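You operate a simulated robot arm through the tools that you are given. There is no shell and no other tool. Be economical: measure what you need, move in short steps, check, and stop when the job is done.

Carry out the task below with a simulated robot arm. There is one attempt and no reset: what you move stays moved.

TASK
Put the 25 mm yellow cap from the moulds bench on top of the blue roll and the 20 mm yellow cap on top of the filter there.
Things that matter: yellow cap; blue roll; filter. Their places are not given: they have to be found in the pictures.

It is judged by the outcome, as a careful person would: the job done as asked, and still so three seconds after it is handed in. It fails if anything else is knocked over, pushed out of place, dropped, spilled or broken.

THE ROBOT
A 6-joint arm with a two-finger parallel gripper, fixed in place. Base frame: the origin is at the foot of the arm, x ahead of it, y to its left, z up; the work surface is at about z = 850. Lengths are in mm, angles in rad, forces in N, time in s.
With the tool pointing down near the work surface it reaches from about 260 to 680 mm from the base axis. Its first joint turns from -1.152 to 1.152 rad. Payload 2.9 kg.
Tool frame: the origin (TCP) lies between the finger pads and is the grasp point; the fingertips stand 30 mm ahead of it; z points along the fingers, y is the line along which they close. The gripper opens to 110 mm. The fingers are 20 mm wide and 10 mm thick; the gripper's body (48 by 112 mm) begins 55 mm behind the TCP.
Orientation is that of the tool frame in the base frame, as a unit quaternion [w, x, y, z]. With the fingers straight down and closing along the base's y, the tool's x points along the base's -x, its y along +y and its z along -z.

THE INTERFACE
- The arm moves only by the tool nudge_tool. Its argument "plan" is a list of rows, each an object of numbers (a shift or turn left out is 0, a gripper value left out holds the last): "tx", "ty", "tz": the shift along the base's x, y, z in mm; "wx", "wy", "wz": the turn, a rotation vector about the base's x, y, z in rad; "gripper": the closure in counts, from 0 (fully open) to 255 (shut). In form: [{"tx": .., "ty": .., "tz": .., "wx": .., "wy": .., "wz": .., "gripper": ..}, ...]. A call has 1 to 8 rows; each row shifts and turns the commanded pose from where the row before left it. A row lasts 0.2 s, in which the tool goes at most 50 mm and 0.15 rad; a call with a longer step from one row to the next is refused whole, and so is a gripper value outside its range. A pose out of reach is approached as far as the arm can. The call stops where the force on the tool passes 40 N (or 10 N more than at its start, if that is more) or the arm is blocked; 0.2 s more then pass. The fingers move at their own pace (about 108 mm/s each) and stop on an object; they squeeze with about 40 N. The grip force told is the motor's: it shows also when the fingers shut on nothing. Time passes only in rows, and 0.2 s behind the last, so rows that do not move let the fingers close. It gives the time, the measured TCP pose, the force on the tool (base axes), the opening and the grip force at its end, in the units of the frame above (readings bear some noise), and new pictures: "views" is both (left out), scene, wrist or none.
- Cameras (640 x 400 px; columns grow to the right, rows downward): "scene" is fixed at [79.9, 428.3, 1397.2]; the picture's right is [-0.77, -0.64, 0.00], its down [-0.28, 0.34, -0.90] and it looks along [0.57, -0.69, -0.44] (base axes); focal length 320 px, centre (320, 200). "wrist" rides on the gripper at [-36, 0, -57] in the tool frame; the picture's right is [0.00, -1.00, 0.00], its down [0.97, 0.00, -0.24] and it looks along [0.24, 0.00, 0.97] (tool axes); focal length 218 px, centre (320, 200).
- measure_at(camera, pixels): for up to 12 pixels [column, row] of the newest picture of that camera ("zoom" is the newest enlarged one), the place [x, y, z] in the base frame of the surface seen there, good to about 3 mm. No time passes.
- zoom(camera, box): a new picture of the part [left, top, right, bottom] of that camera's present view, enlarged. No time passes.
- job_done(): hands the job in; it is judged then, once.

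Work in short steps. Measure before you move; look again where a grasp or a placing could have gone wrong, and mend it. You have 60 turns and 120 pictures in all, the two below and enlarged ones among them. Open the gripper and draw the arm clear of the work before you hand the job in, unless the task says otherwise; then end with one line.

The tools are called after "Emit:" by a JSON object that holds its "fn" and its "kwargs". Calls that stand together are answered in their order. nudge_tool: Moves the arm, as the interface text tells. Its arguments: {"type":"object","properties":{"plan":{"type":"array"},"views":{"type":"string","enum":["both","scene","wrist","none"]}},"required":["plan"]} The other tools are called the same way: measure_at (camera, pixels) gives the place of the surface under pixels of a picture; zoom (camera, box) takes an enlarged picture of a part of a camera's view; job_done () hands the job in.

At the start:

```text
t: 0.0
ee_pos: [517.7, -65.8, 1104.5]
tcp_rot: [0.0, 0.0, 1.0, 0.0]
force: [-0.7, 0.1, -0.7]
finger_gap: 109.9
finger_force: 0.1
```

scene: 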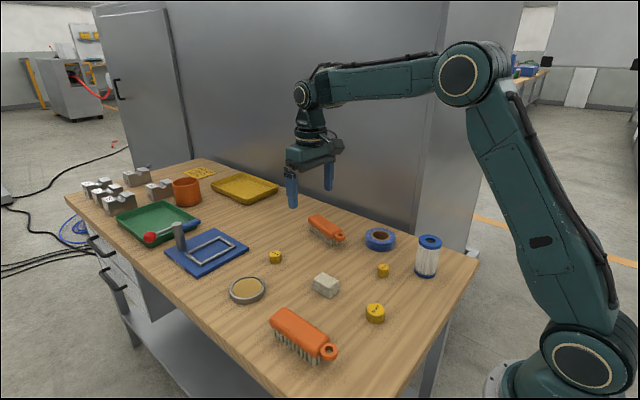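
wrist: 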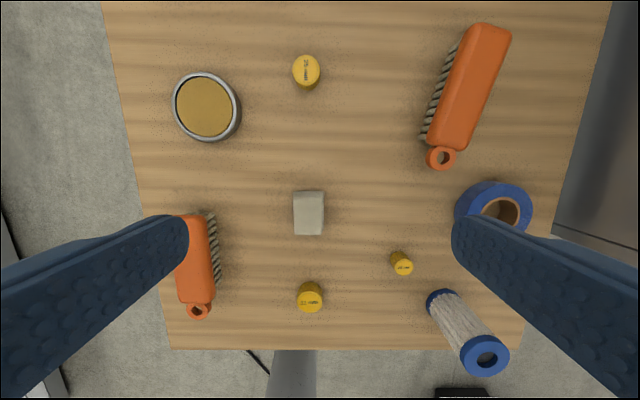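

The pictures show three yellow caps, at wrist (306,71), (310,297) and (402,263). I zoom in to read their labels and measure the parts.

Emit:
{"fn": "zoom", "kwargs": {"camera": "wrist", "box": [270, 40, 350, 100]}}

Emit:
{"fn": "zoom", "kwargs": {"camera": "wrist", "box": [280, 230, 440, 330]}}

Emit:
{"fn": "measure_at", "kwargs": {"camera": "wrist", "pixels": [[306, 70], [310, 297], [403, 267], [307, 205], [484, 355], [500, 208], [475, 195], [526, 215], [497, 188], [440, 300]]}}

Emit:
{"fn": "measure_at", "kwargs": {"camera": "scene", "pixels": [[275, 254], [375, 308], [383, 267], [430, 236], [419, 242], [440, 243], [430, 247], [369, 235], [392, 239], [378, 246], [382, 229], [380, 235]]}}

```text
6.67 times, centred on (310, 70) of wrist
```

zoom: 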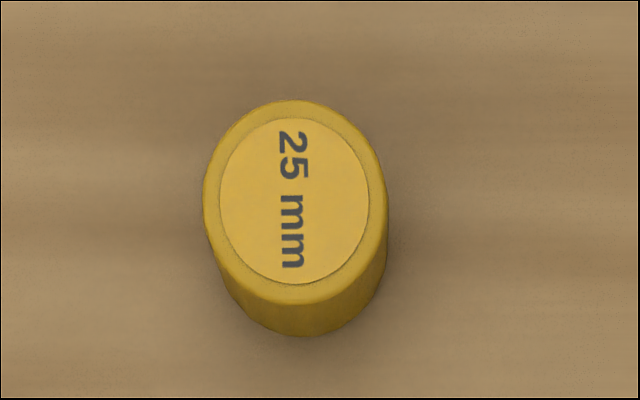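

```text
4.00 times, centred on (360, 280) of wrist
```

zoom: 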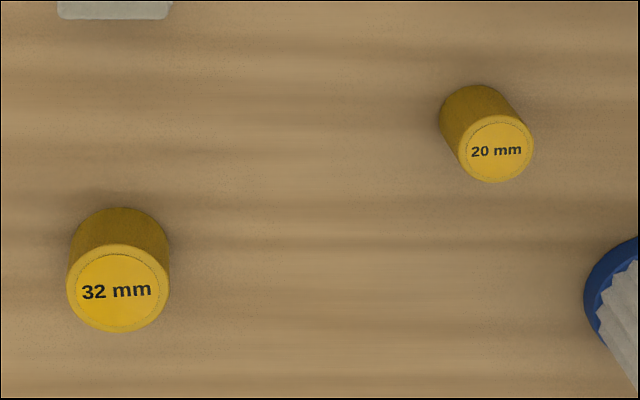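

```text
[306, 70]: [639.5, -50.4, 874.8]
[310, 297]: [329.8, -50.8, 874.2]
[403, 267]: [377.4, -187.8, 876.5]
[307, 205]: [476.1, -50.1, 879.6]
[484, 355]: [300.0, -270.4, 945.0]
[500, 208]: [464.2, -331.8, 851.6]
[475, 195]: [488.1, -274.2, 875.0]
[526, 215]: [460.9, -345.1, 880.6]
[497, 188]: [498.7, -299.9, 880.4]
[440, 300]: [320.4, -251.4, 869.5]
```

```text
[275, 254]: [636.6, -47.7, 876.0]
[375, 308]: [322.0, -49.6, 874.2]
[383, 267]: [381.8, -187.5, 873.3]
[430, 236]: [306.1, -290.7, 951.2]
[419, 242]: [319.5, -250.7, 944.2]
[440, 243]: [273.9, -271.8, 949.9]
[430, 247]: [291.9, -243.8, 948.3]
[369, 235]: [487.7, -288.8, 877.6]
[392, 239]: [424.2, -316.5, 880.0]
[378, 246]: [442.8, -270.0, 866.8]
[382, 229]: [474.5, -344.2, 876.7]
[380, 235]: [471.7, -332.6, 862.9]
```

The 25 mm cap is the far one, near (638,-49), and the 20 mm cap is near (379,-188). The roll and the filter both have holes, so I look closer at their tops.

Emit:
{"fn": "zoom", "kwargs": {"camera": "scene", "box": [350, 215, 462, 285]}}

Emit:
{"fn": "zoom", "kwargs": {"camera": "wrist", "box": [400, 160, 560, 260]}}

```text
5.71 times, centred on (406, 250) of scene
```

zoom: 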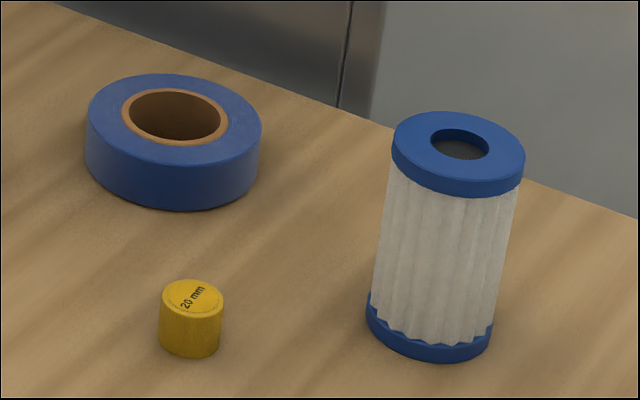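

```text
4.00 times, centred on (480, 210) of wrist
```

zoom: 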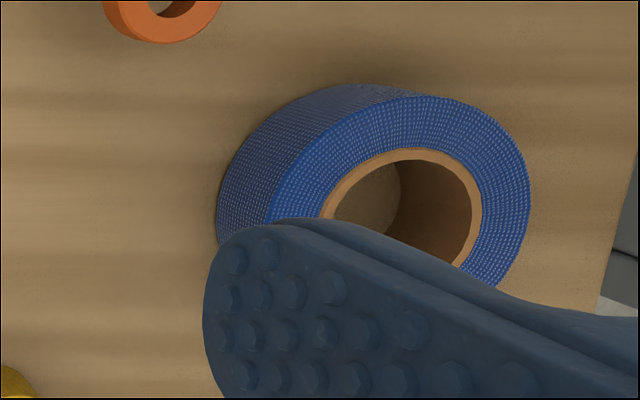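

I measure the edges of both tops and of the 20 mm cap.

Emit:
{"fn": "zoom", "kwargs": {"camera": "scene", "box": [350, 215, 462, 285]}}

Emit:
{"fn": "measure_at", "kwargs": {"camera": "zoom", "pixels": [[396, 145], [523, 157], [428, 143], [491, 146], [460, 125], [458, 162], [462, 114], [455, 182], [163, 298], [221, 298], [192, 282], [191, 312]]}}

Emit:
{"fn": "measure_at", "kwargs": {"camera": "zoom", "pixels": [[91, 118], [259, 130], [119, 112], [230, 120], [175, 86], [173, 148], [180, 76], [172, 174], [172, 204], [192, 352], [145, 160], [220, 150]]}}

```text
5.71 times, centred on (406, 250) of scene
```

zoom: 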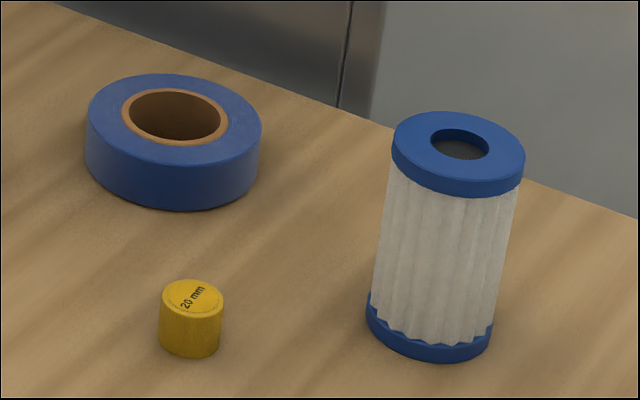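

```text
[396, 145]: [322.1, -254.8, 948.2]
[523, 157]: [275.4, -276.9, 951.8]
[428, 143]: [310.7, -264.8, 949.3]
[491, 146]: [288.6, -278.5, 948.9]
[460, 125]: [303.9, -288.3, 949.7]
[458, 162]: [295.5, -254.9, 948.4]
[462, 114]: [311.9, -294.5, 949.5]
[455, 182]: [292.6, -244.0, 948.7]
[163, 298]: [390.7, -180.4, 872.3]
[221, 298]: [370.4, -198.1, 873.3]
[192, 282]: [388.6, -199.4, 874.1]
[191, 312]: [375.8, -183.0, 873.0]
```

```text
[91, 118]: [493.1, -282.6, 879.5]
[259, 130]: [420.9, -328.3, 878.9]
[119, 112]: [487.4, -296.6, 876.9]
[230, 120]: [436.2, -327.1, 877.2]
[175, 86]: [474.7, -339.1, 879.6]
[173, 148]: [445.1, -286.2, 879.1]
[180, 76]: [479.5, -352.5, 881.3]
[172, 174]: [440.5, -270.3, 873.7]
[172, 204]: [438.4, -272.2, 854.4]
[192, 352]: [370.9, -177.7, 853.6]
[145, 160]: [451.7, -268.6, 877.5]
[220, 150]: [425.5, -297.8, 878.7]
```

Cap and support sizes: the filter bore is about 23 mm against a cap about 27 mm wide, and the roll's ring is about 19 mm wide around a 50 mm hole. I'll set the 25 mm cap on the roll's ring. First I move above that cap and look.

Emit:
{"fn": "nudge_tool", "kwargs": {"plan": [{"tx": 30, "ty": 4, "tz": -35, "gripper": 110}, {"tx": 30, "ty": 4, "tz": -35}, {"tx": 30, "ty": 4, "tz": -35}, {"tx": 30, "ty": 4, "tz": -35}, {}]}}

```text
t: 1.2
ee_pos: [636.3, -49.6, 960.5]
tcp_rot: [-0.001, -0.001, 1.0, 0.0]
force: [-0.8, -0.1, 0.3]
finger_gap: 62.8
finger_force: 0.0
```

scene: 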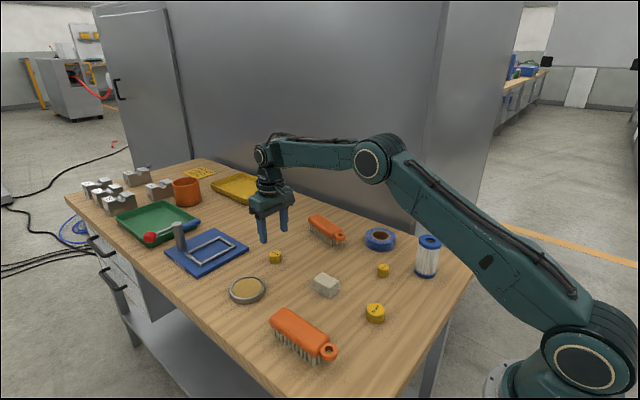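
wrist: 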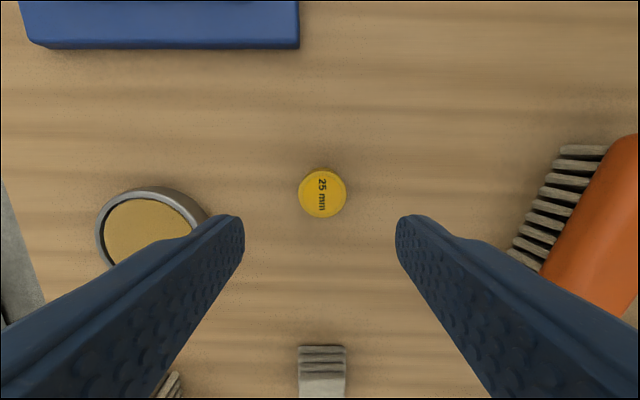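

The cap is at wrist (322,193). I measure it and the pan's edge next to the left finger.

Emit:
{"fn": "measure_at", "kwargs": {"camera": "wrist", "pixels": [[322, 193], [302, 194], [343, 194], [322, 174], [322, 212], [207, 210], [195, 225], [512, 250]]}}

```text
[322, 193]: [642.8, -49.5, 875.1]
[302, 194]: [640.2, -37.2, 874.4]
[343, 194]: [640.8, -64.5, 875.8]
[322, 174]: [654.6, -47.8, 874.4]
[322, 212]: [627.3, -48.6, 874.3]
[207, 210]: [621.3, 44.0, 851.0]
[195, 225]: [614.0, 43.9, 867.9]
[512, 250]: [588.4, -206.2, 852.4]
```

Centre is about (641,-50.5), diameter about 30 mm, and the pan is clear. I go down to TCP z of about 890, so the tips hold the cap's upper half, and close.

Emit:
{"fn": "nudge_tool", "kwargs": {"plan": [{"tx": 4.5, "ty": -1, "tz": -30}, {"tz": -30}, {"tz": -10}, {"gripper": 255}, {}, {}]}}

```text
t: 2.6
ee_pos: [641.2, -51.5, 891.7]
tcp_rot: [0.001, 0.0, 1.0, 0.0]
force: [-1.0, 0.2, -0.1]
finger_gap: 21.7
finger_force: 40.2
```

scene: 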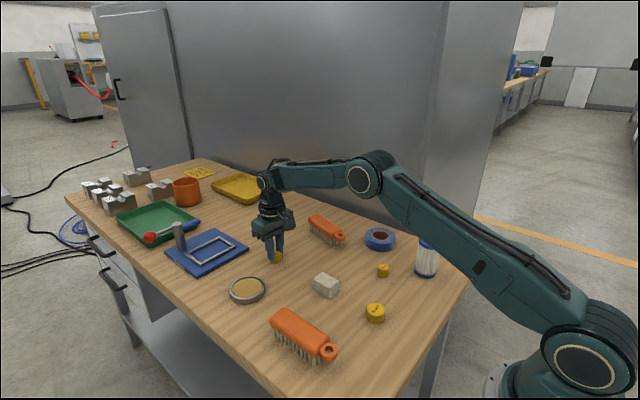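
wrist: 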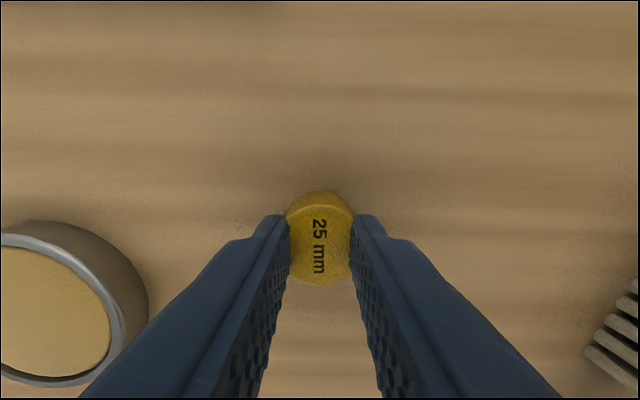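

The fingers stopped at 21.7 mm with 40 N of grip. That is smaller than the cap's diameter, so I lift gently and check the hold.

Emit:
{"fn": "nudge_tool", "kwargs": {"plan": [{"tz": 10}, {"tz": 20}, {"tz": 20}]}}

Emit:
{"fn": "zoom", "kwargs": {"camera": "scene", "box": [240, 195, 320, 270]}}

Emit:
{"fn": "zoom", "kwargs": {"camera": "wrist", "box": [240, 170, 400, 300]}}

```text
t: 3.4
ee_pos: [641.0, -51.8, 944.5]
tcp_rot: [0.0, 0.001, 1.0, 0.0]
force: [-0.4, -0.1, 0.0]
finger_gap: 21.7
finger_force: 40.4
```

scene: 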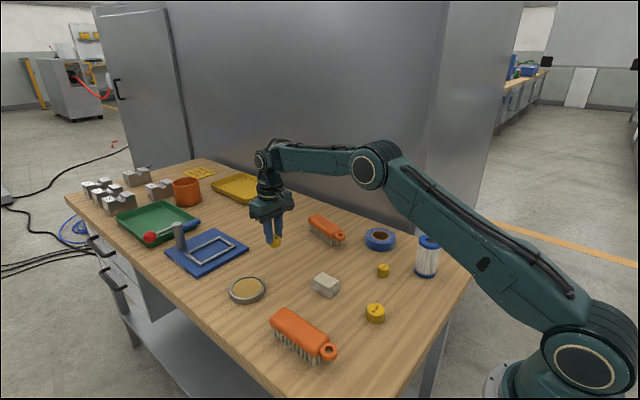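
wrist: 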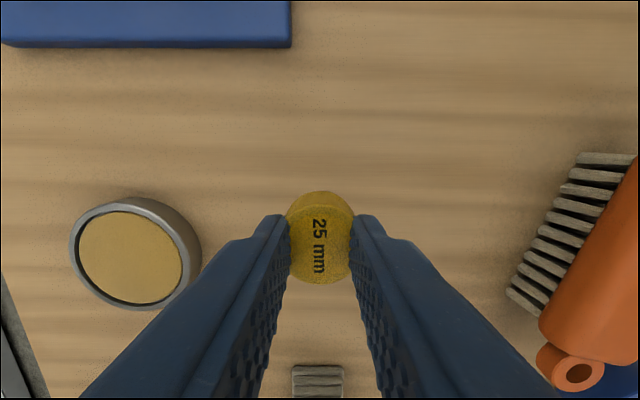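

```text
5.33 times, centred on (280, 232) of scene
```

zoom: 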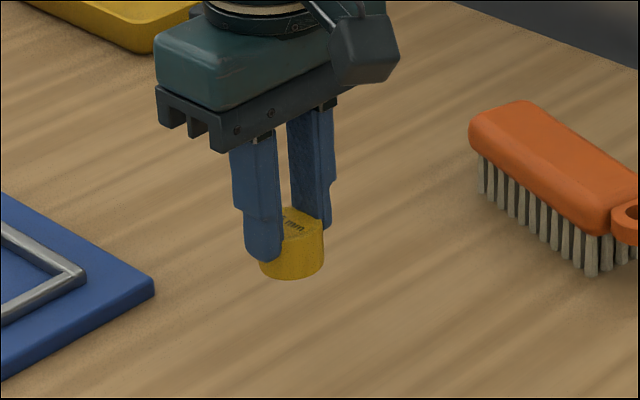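

```text
3.08 times, centred on (320, 235) of wrist
```

zoom: 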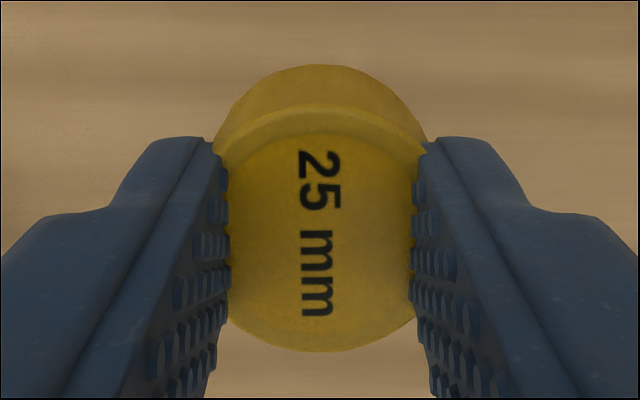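

The cap is held upright and centred. I rise and carry it over the +y side of the roll, then look at the roll from above.

Emit:
{"fn": "nudge_tool", "kwargs": {"plan": [{"tz": 40}, {"tx": -26, "ty": -32}, {"tx": -26, "ty": -32}, {"tx": -26, "ty": -32}, {"tx": -26, "ty": -32}, {"tx": -26, "ty": -32}, {"tx": -26, "ty": -31}, {"tx": -26, "ty": -31}]}}

```text
t: 5.2
ee_pos: [457.9, -274.8, 984.7]
tcp_rot: [0.0, -0.001, 1.0, 0.0]
force: [0.5, 0.7, 0.6]
finger_gap: 21.6
finger_force: 39.7
```

scene: 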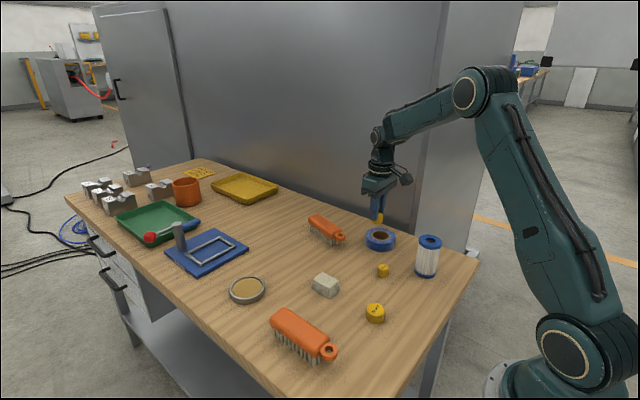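
wrist: 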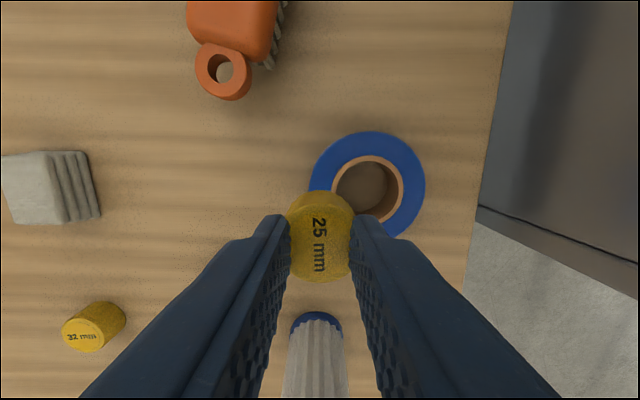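

The roll is in full view, centred near wrist (367,185). I measure its outline and inner edge.

Emit:
{"fn": "measure_at", "kwargs": {"camera": "wrist", "pixels": [[313, 180], [423, 183], [367, 134], [340, 140], [405, 145], [412, 220], [334, 182], [402, 186], [370, 158], [322, 182], [368, 185]]}}

Emit:
{"fn": "zoom", "kwargs": {"camera": "wrist", "box": [280, 120, 440, 240]}}

```text
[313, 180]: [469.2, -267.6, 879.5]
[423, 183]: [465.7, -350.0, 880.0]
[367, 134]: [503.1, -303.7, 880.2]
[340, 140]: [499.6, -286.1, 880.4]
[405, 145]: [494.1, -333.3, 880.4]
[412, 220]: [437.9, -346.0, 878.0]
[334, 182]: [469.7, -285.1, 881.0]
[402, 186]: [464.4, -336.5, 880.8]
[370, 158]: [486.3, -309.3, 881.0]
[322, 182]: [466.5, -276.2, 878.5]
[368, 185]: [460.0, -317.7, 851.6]
```

```text
3.33 times, centred on (360, 180) of wrist
```

zoom: 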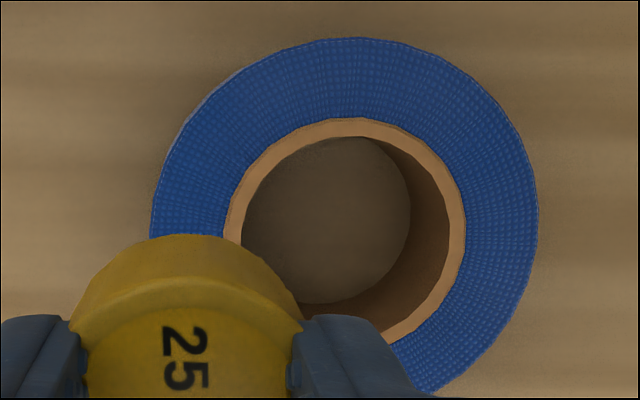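

The roll is centred near (460,-309), ring radii 23 to 43 mm, top at 880. Target is (460,-276), and I lower to just above contact.

Emit:
{"fn": "nudge_tool", "kwargs": {"plan": [{"tx": 2, "ty": -1, "tz": -25}, {"tz": -25}, {"tz": -8}, {}]}}

Emit:
{"fn": "zoom", "kwargs": {"camera": "scene", "box": [345, 195, 425, 255]}}

```text
t: 6.2
ee_pos: [461.8, -275.3, 925.7]
tcp_rot: [0.0, 0.0, 1.0, 0.0]
force: [0.5, 0.2, 0.4]
finger_gap: 21.9
finger_force: 40.0
```

scene: 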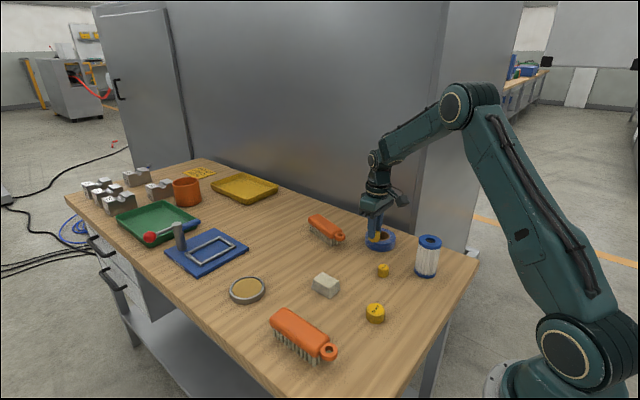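
wrist: 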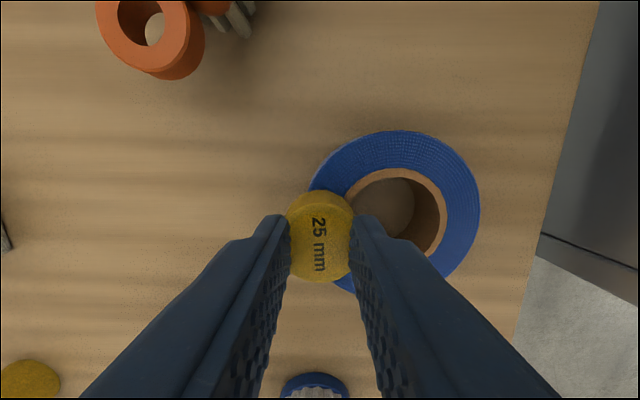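

```text
6.67 times, centred on (385, 225) of scene
```

zoom: 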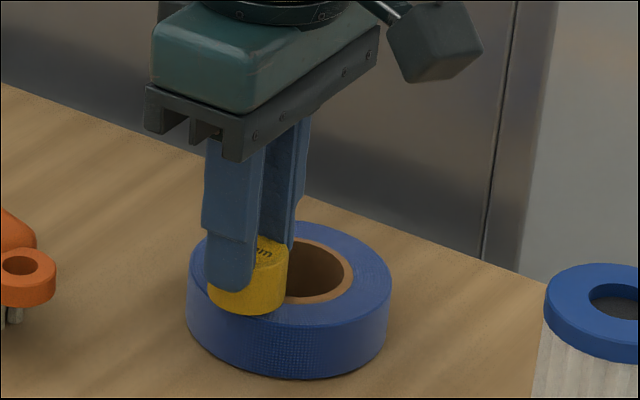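

The cap hangs about 3 mm above the ring, well placed. I lower it slowly until it touches.

Emit:
{"fn": "nudge_tool", "kwargs": {"plan": [{"tz": -1.5}, {"tz": -1}, {"tz": -1}, {}], "views": "none"}}

```text
t: 7.2
ee_pos: [460.9, -275.2, 922.5]
tcp_rot: [0.0, 0.0, 1.0, -0.001]
force: [-1.2, -0.7, -1.0]
finger_gap: 21.9
finger_force: 40.3
```

Emit:
{"fn": "nudge_tool", "kwargs": {"plan": [{"tz": -1}, {}], "views": "none"}}

```text
t: 7.8
ee_pos: [462.2, -274.6, 922.3]
tcp_rot: [0.0, 0.001, 1.0, -0.001]
force: [0.2, 0.4, 3.6]
finger_gap: 21.7
finger_force: 40.2
```

The force has risen to 3.6 N, so the cap is touching. I open, let it settle, then rise.

Emit:
{"fn": "nudge_tool", "kwargs": {"plan": [{"gripper": 190}, {"gripper": 170}, {"gripper": 140}, {}, {"tz": 15}, {"tz": 35}, {"tz": 35}]}}

Emit:
{"fn": "zoom", "kwargs": {"camera": "scene", "box": [345, 205, 425, 265]}}

```text
t: 9.4
ee_pos: [463.0, -276.1, 1008.2]
tcp_rot: [0.0, 0.0, 1.0, 0.0]
force: [0.8, 0.0, 0.8]
finger_gap: 49.8
finger_force: 0.1
```

scene: 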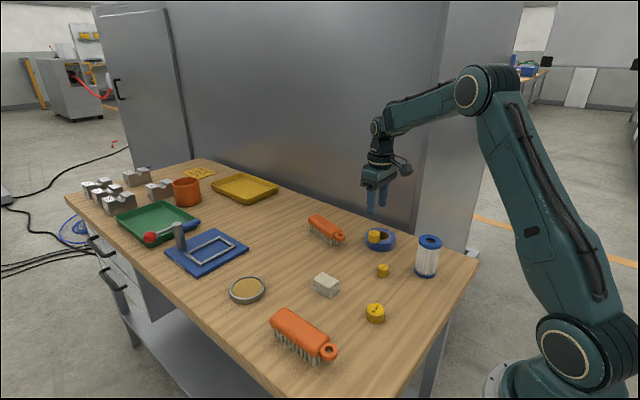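
wrist: 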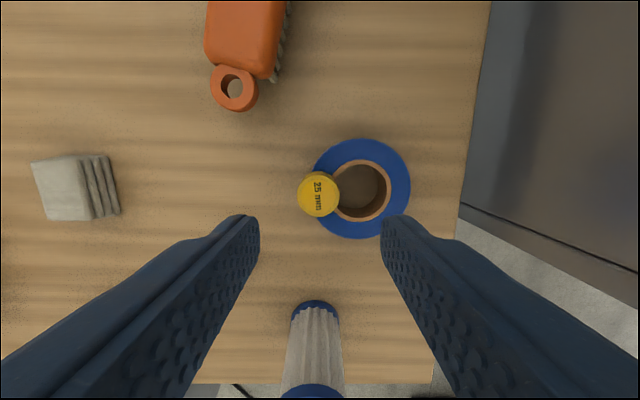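

```text
6.67 times, centred on (385, 235) of scene
```

zoom: 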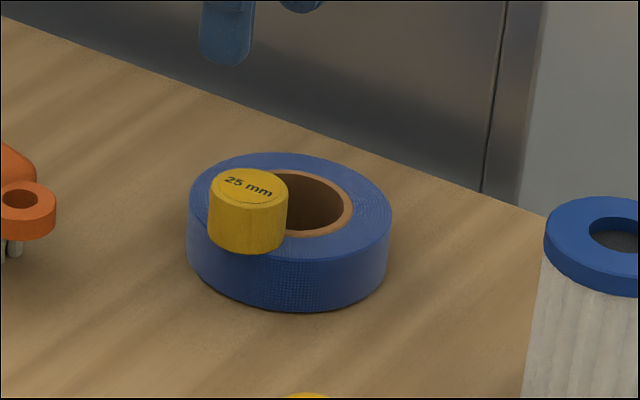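

The 25 mm cap sits upright and level on the roll's ring. Next I move over the 20 mm cap.

Emit:
{"fn": "measure_at", "kwargs": {"camera": "wrist", "pixels": [[319, 192], [300, 194], [338, 190], [355, 142], [409, 190]]}}

Emit:
{"fn": "nudge_tool", "kwargs": {"plan": [{"tx": -28, "ty": 29}, {"tx": -28, "ty": 29}, {"tx": -28, "ty": 29}, {"tz": -40}, {}]}}

```text
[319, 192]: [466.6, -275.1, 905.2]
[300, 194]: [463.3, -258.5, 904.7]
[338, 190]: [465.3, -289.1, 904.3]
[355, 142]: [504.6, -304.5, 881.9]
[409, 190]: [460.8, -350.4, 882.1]
```

```text
t: 10.6
ee_pos: [377.5, -186.2, 969.6]
tcp_rot: [-0.001, 0.0, 1.0, 0.0]
force: [-1.3, -0.1, 0.4]
finger_gap: 49.5
finger_force: 0.2
```

scene: 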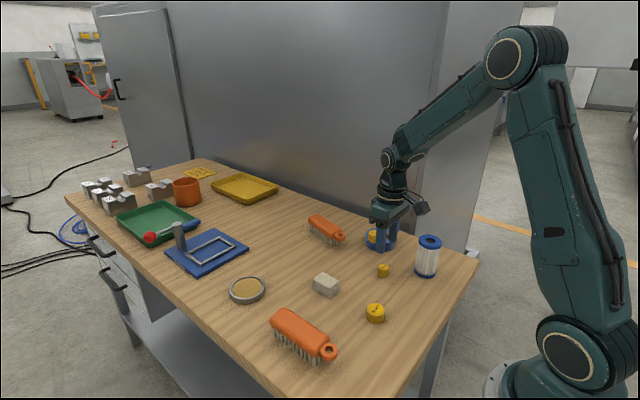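
wrist: 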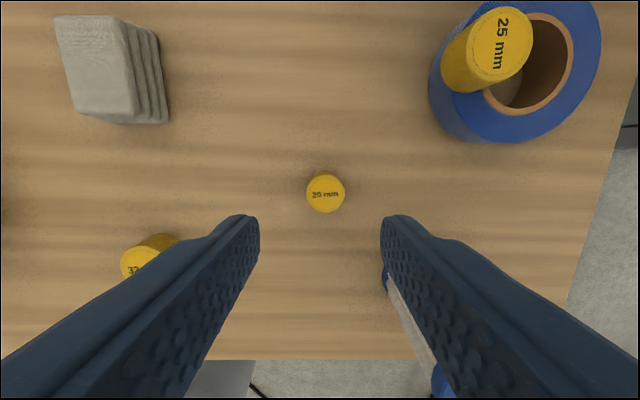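

The 20 mm cap is at wrist (325,193). I measure it.

Emit:
{"fn": "measure_at", "kwargs": {"camera": "wrist", "pixels": [[325, 193], [308, 193], [343, 193], [325, 176], [325, 210]]}}

```text
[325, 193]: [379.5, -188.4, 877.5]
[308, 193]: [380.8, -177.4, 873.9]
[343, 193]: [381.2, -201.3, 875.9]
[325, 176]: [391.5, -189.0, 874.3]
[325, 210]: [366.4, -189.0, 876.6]
```

Centre is about (379.5,-189). I descend to TCP z of about 891 and grip.

Emit:
{"fn": "nudge_tool", "kwargs": {"plan": [{"tx": 2, "ty": -3, "tz": -30}, {"tz": -35}, {"tz": -13}, {"gripper": 255}, {}, {}], "views": "wrist"}}

```text
t: 12.0
ee_pos: [377.6, -189.1, 889.7]
tcp_rot: [-0.001, 0.0, 1.0, -0.001]
force: [-0.4, -0.2, 0.0]
finger_gap: 21.4
finger_force: 39.6
```

wrist: 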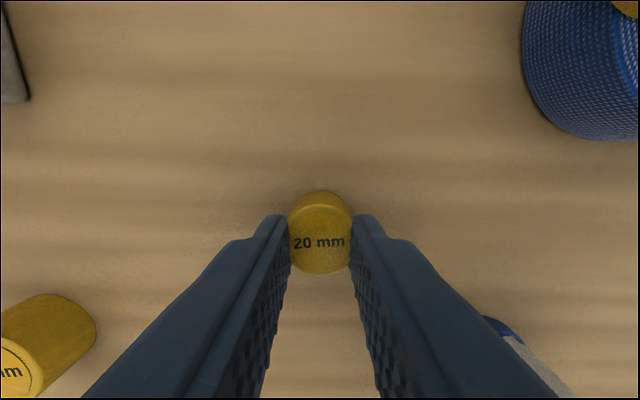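

The grip is firm. I lift straight up well above the filter (top at 950).

Emit:
{"fn": "nudge_tool", "kwargs": {"plan": [{"tz": 10}, {"tz": 35}, {"tz": 45}, {"tz": 45}, {"tx": -5, "ty": -5, "tz": 10}, {"tx": -15, "ty": -15}, {}]}}

```text
t: 13.6
ee_pos: [357.9, -211.7, 1034.9]
tcp_rot: [0.001, -0.001, 1.0, 0.0]
force: [-0.1, -0.1, -0.2]
finger_gap: 21.3
finger_force: 39.8
```

scene: 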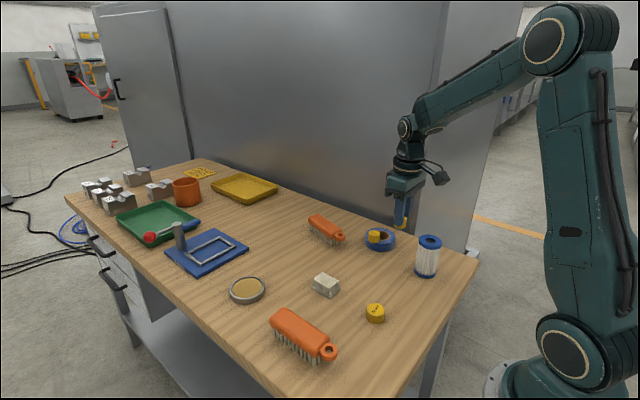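
wrist: 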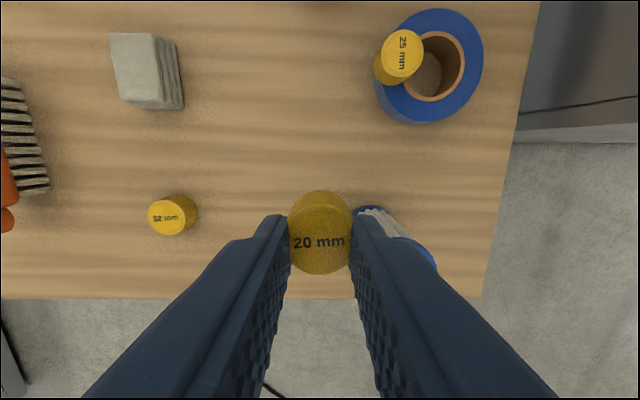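

I estimate the filter top centre at (300,-269.5). I move to about (302,-265), a slight offset so that the cap bears on the rim more firmly than if it were centred over the bore.

Emit:
{"fn": "nudge_tool", "kwargs": {"plan": [{"tx": -28, "ty": -27}, {"tx": -28, "ty": -26}, {"tz": -25}, {}]}}

Emit:
{"fn": "zoom", "kwargs": {"camera": "scene", "box": [384, 185, 474, 245]}}

```text
t: 14.6
ee_pos: [303.8, -262.8, 1008.0]
tcp_rot: [0.0, 0.0, 1.0, 0.0]
force: [1.0, -0.3, 1.3]
finger_gap: 21.1
finger_force: 39.8
```

scene: 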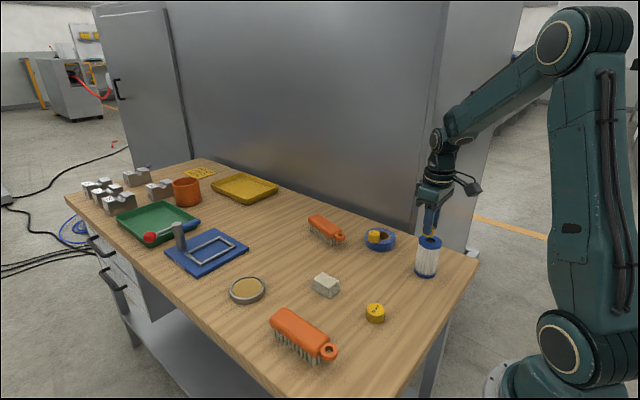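
wrist: 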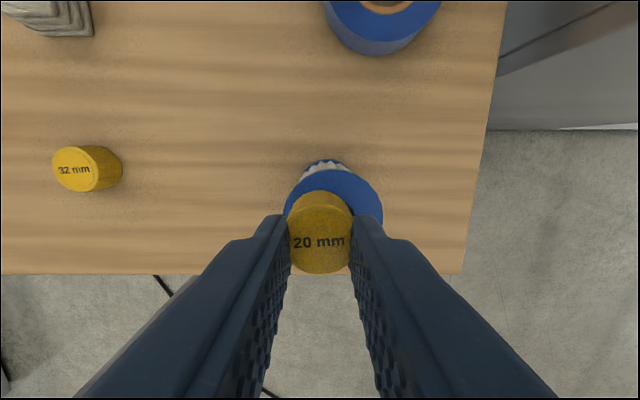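

```text
6.67 times, centred on (429, 215) of scene
```

zoom: 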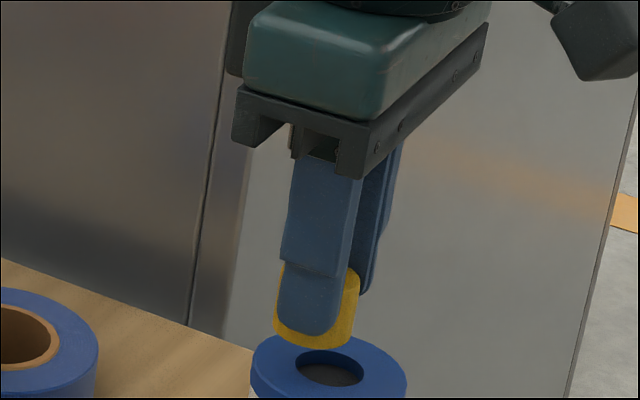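

The cap hangs level above the filter. I measure the visible filter rim to check the centring.

Emit:
{"fn": "measure_at", "kwargs": {"camera": "wrist", "pixels": [[287, 206], [381, 206], [333, 171], [305, 179], [360, 178]]}}

Emit:
{"fn": "measure_at", "kwargs": {"camera": "zoom", "pixels": [[256, 362], [404, 378], [298, 366], [362, 372], [278, 330], [352, 343], [315, 345]]}}

```text
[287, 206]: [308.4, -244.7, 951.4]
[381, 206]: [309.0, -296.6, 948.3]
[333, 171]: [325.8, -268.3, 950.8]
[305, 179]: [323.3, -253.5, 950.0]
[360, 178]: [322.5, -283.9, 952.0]
```

```text
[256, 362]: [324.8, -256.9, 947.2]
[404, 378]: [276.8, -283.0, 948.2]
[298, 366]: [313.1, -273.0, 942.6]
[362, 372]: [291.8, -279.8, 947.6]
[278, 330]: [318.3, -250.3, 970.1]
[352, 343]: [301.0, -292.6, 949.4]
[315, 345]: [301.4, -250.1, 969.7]
```

Filter centre is about (299.5,-270.5). I trim the offset to about 5 mm and lower to just above the rim.

Emit:
{"fn": "nudge_tool", "kwargs": {"plan": [{"tx": -1.5, "ty": -3.5, "tz": -8}, {"tz": -6}, {}], "views": "scene"}}

Emit:
{"fn": "zoom", "kwargs": {"camera": "scene", "box": [384, 200, 474, 260]}}

```text
t: 15.4
ee_pos: [301.0, -266.7, 993.8]
tcp_rot: [0.001, -0.001, 1.0, -0.001]
force: [0.4, 0.1, -0.3]
finger_gap: 21.1
finger_force: 39.9
```

scene: 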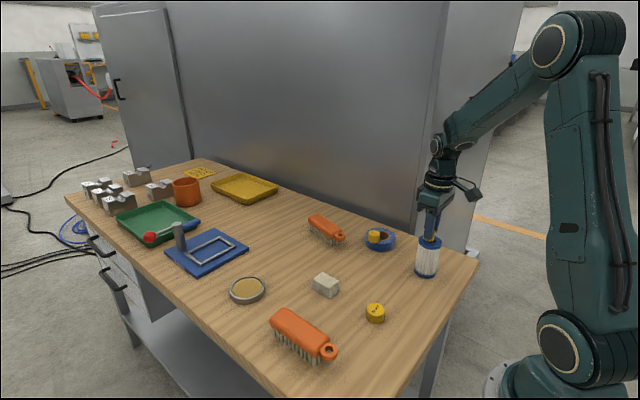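

```text
6.67 times, centred on (429, 230) of scene
```

zoom: 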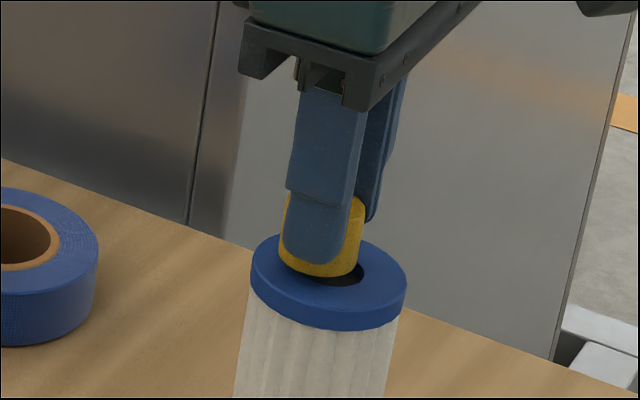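

The position looks right, with the cap about 3–4 mm above the rim. I lower it slowly.

Emit:
{"fn": "nudge_tool", "kwargs": {"plan": [{"tz": -1.5}, {"tz": -1}, {}], "views": "none"}}

```text
t: 16.2
ee_pos: [301.7, -267.6, 992.9]
tcp_rot: [-0.001, 0.0, 1.0, 0.0]
force: [-0.2, -0.4, -0.2]
finger_gap: 20.9
finger_force: 40.0
```

Emit:
{"fn": "nudge_tool", "kwargs": {"plan": [{"tz": -1}, {}], "views": "none"}}

```text
t: 16.8
ee_pos: [301.6, -267.0, 992.2]
tcp_rot: [0.0, 0.0, 1.0, 0.0]
force: [0.5, -0.2, -0.3]
finger_gap: 20.8
finger_force: 40.4
```

Emit:
{"fn": "nudge_tool", "kwargs": {"plan": [{"tz": -1}, {}], "views": "none"}}

```text
t: 17.4
ee_pos: [301.8, -266.9, 990.1]
tcp_rot: [0.0, 0.0, 1.0, 0.0]
force: [0.5, -0.8, -0.2]
finger_gap: 21.1
finger_force: 40.1
```

Emit:
{"fn": "nudge_tool", "kwargs": {"plan": [{"tz": -0.7}, {}], "views": "none"}}

```text
t: 18.0
ee_pos: [303.0, -266.7, 990.3]
tcp_rot: [0.0, 0.0, 1.0, -0.001]
force: [1.1, -0.2, -0.2]
finger_gap: 21.2
finger_force: 40.4
```

Emit:
{"fn": "nudge_tool", "kwargs": {"plan": [{"tz": -0.7}, {}], "views": "none"}}

Emit:
{"fn": "zoom", "kwargs": {"camera": "scene", "box": [404, 220, 449, 250]}}

```text
t: 18.6
ee_pos: [303.1, -266.2, 989.9]
tcp_rot: [0.0, -0.001, 1.0, 0.0]
force: [-0.2, -0.3, 0.2]
finger_gap: 21.2
finger_force: 39.8
```

```text
13.33 times, centred on (426, 235) of scene
```

zoom: 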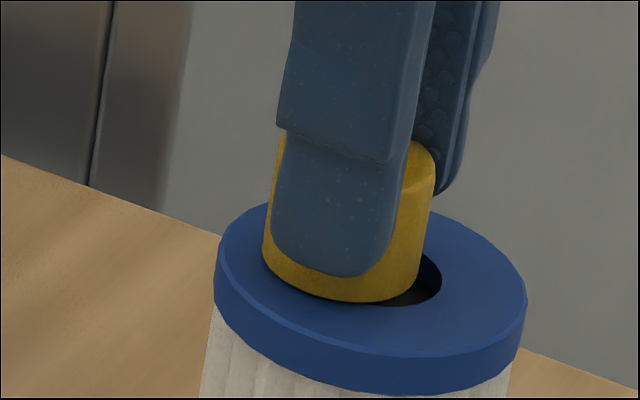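

The cap looks about to touch. I lower a little more.

Emit:
{"fn": "nudge_tool", "kwargs": {"plan": [{"tz": -0.7}, {}], "views": "none"}}

```text
t: 19.2
ee_pos: [302.5, -268.0, 988.3]
tcp_rot: [0.0, 0.0, 1.0, 0.0]
force: [0.1, 0.1, 2.6]
finger_gap: 21.3
finger_force: 40.0
```

The force is now 2.6 N, so it is touching. I open gently and rise straight up.

Emit:
{"fn": "nudge_tool", "kwargs": {"plan": [{"gripper": 190}, {"gripper": 170}, {"gripper": 140}, {}, {"tz": 15}, {"tz": 35}, {"tz": 40}, {"tx": 20, "ty": 30}]}}

Emit:
{"fn": "zoom", "kwargs": {"camera": "scene", "box": [350, 210, 462, 285]}}

```text
t: 21.0
ee_pos: [320.6, -235.5, 1080.1]
tcp_rot: [0.0, 0.0, 1.0, 0.0]
force: [-0.3, 0.4, 0.5]
finger_gap: 49.8
finger_force: 0.1
```

scene: 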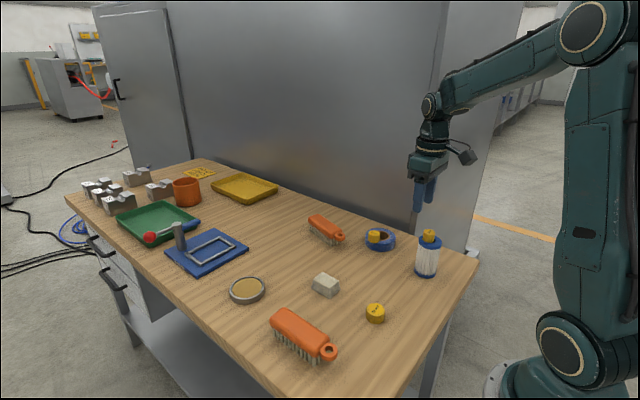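
wrist: 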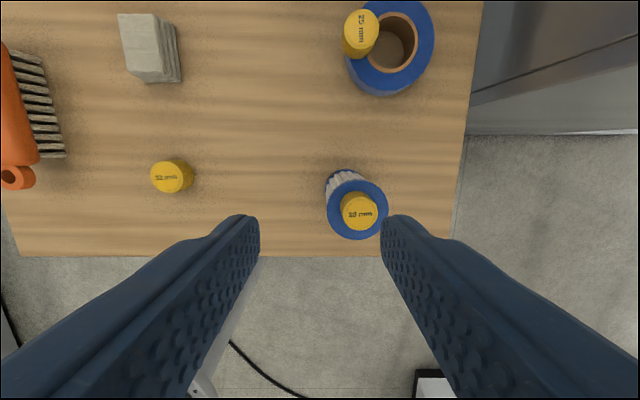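

```text
5.33 times, centred on (406, 248) of scene
```

zoom: 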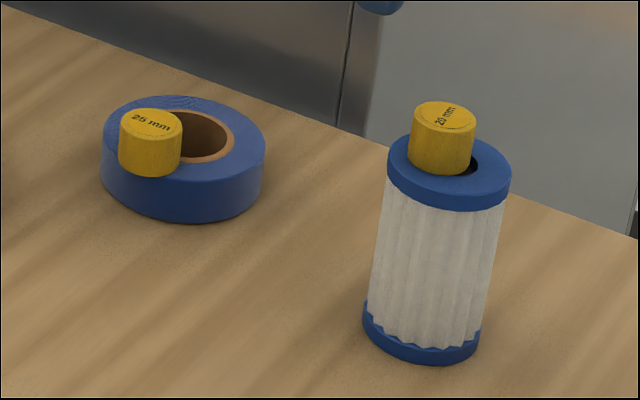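

Both caps sit upright on their supports. I draw the arm clear with the gripper open.

Emit:
{"fn": "nudge_tool", "kwargs": {"plan": [{"tx": 20, "ty": 35, "gripper": 0}, {"tx": 25, "ty": 40}, {"tx": 25, "ty": 40}, {"tx": 25, "ty": 40}, {}], "views": "scene"}}

Emit:
{"fn": "zoom", "kwargs": {"camera": "scene", "box": [350, 210, 462, 285]}}

```text
t: 22.2
ee_pos: [419.3, -83.2, 1079.4]
tcp_rot: [0.0, 0.0, 1.0, 0.0]
force: [-0.4, -1.0, -0.7]
finger_gap: 110.1
finger_force: 0.0
```

scene: 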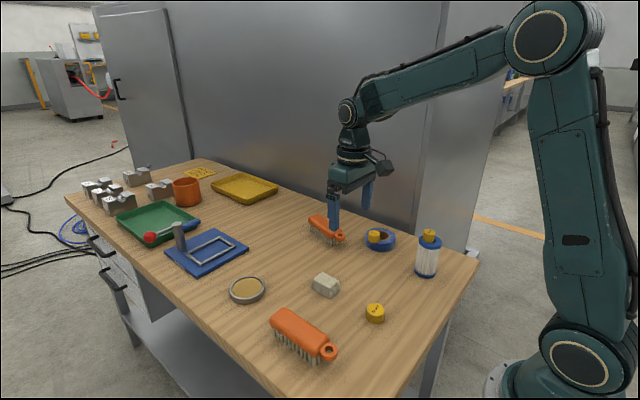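

```text
5.33 times, centred on (406, 248) of scene
```

zoom: 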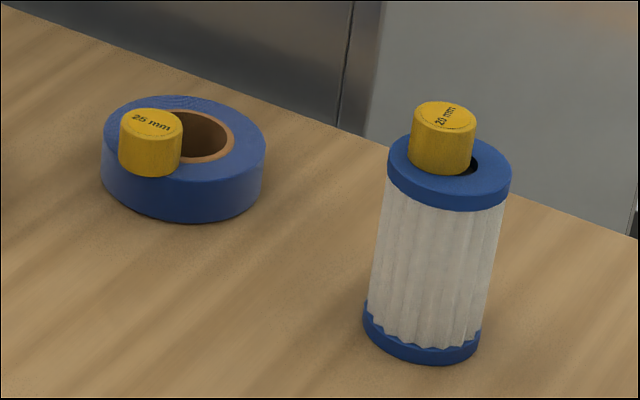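

Both caps are stable, nothing else has moved and the arm is clear, so I hand the job in.

Emit:
{"fn": "job_done", "kwargs": {}}

```text
The job is handed in.
```

The 25 mm yellow cap is on top of the blue roll and the 20 mm yellow cap is on top of the filter; both sat upright and still at the last look, and nothing else was moved.
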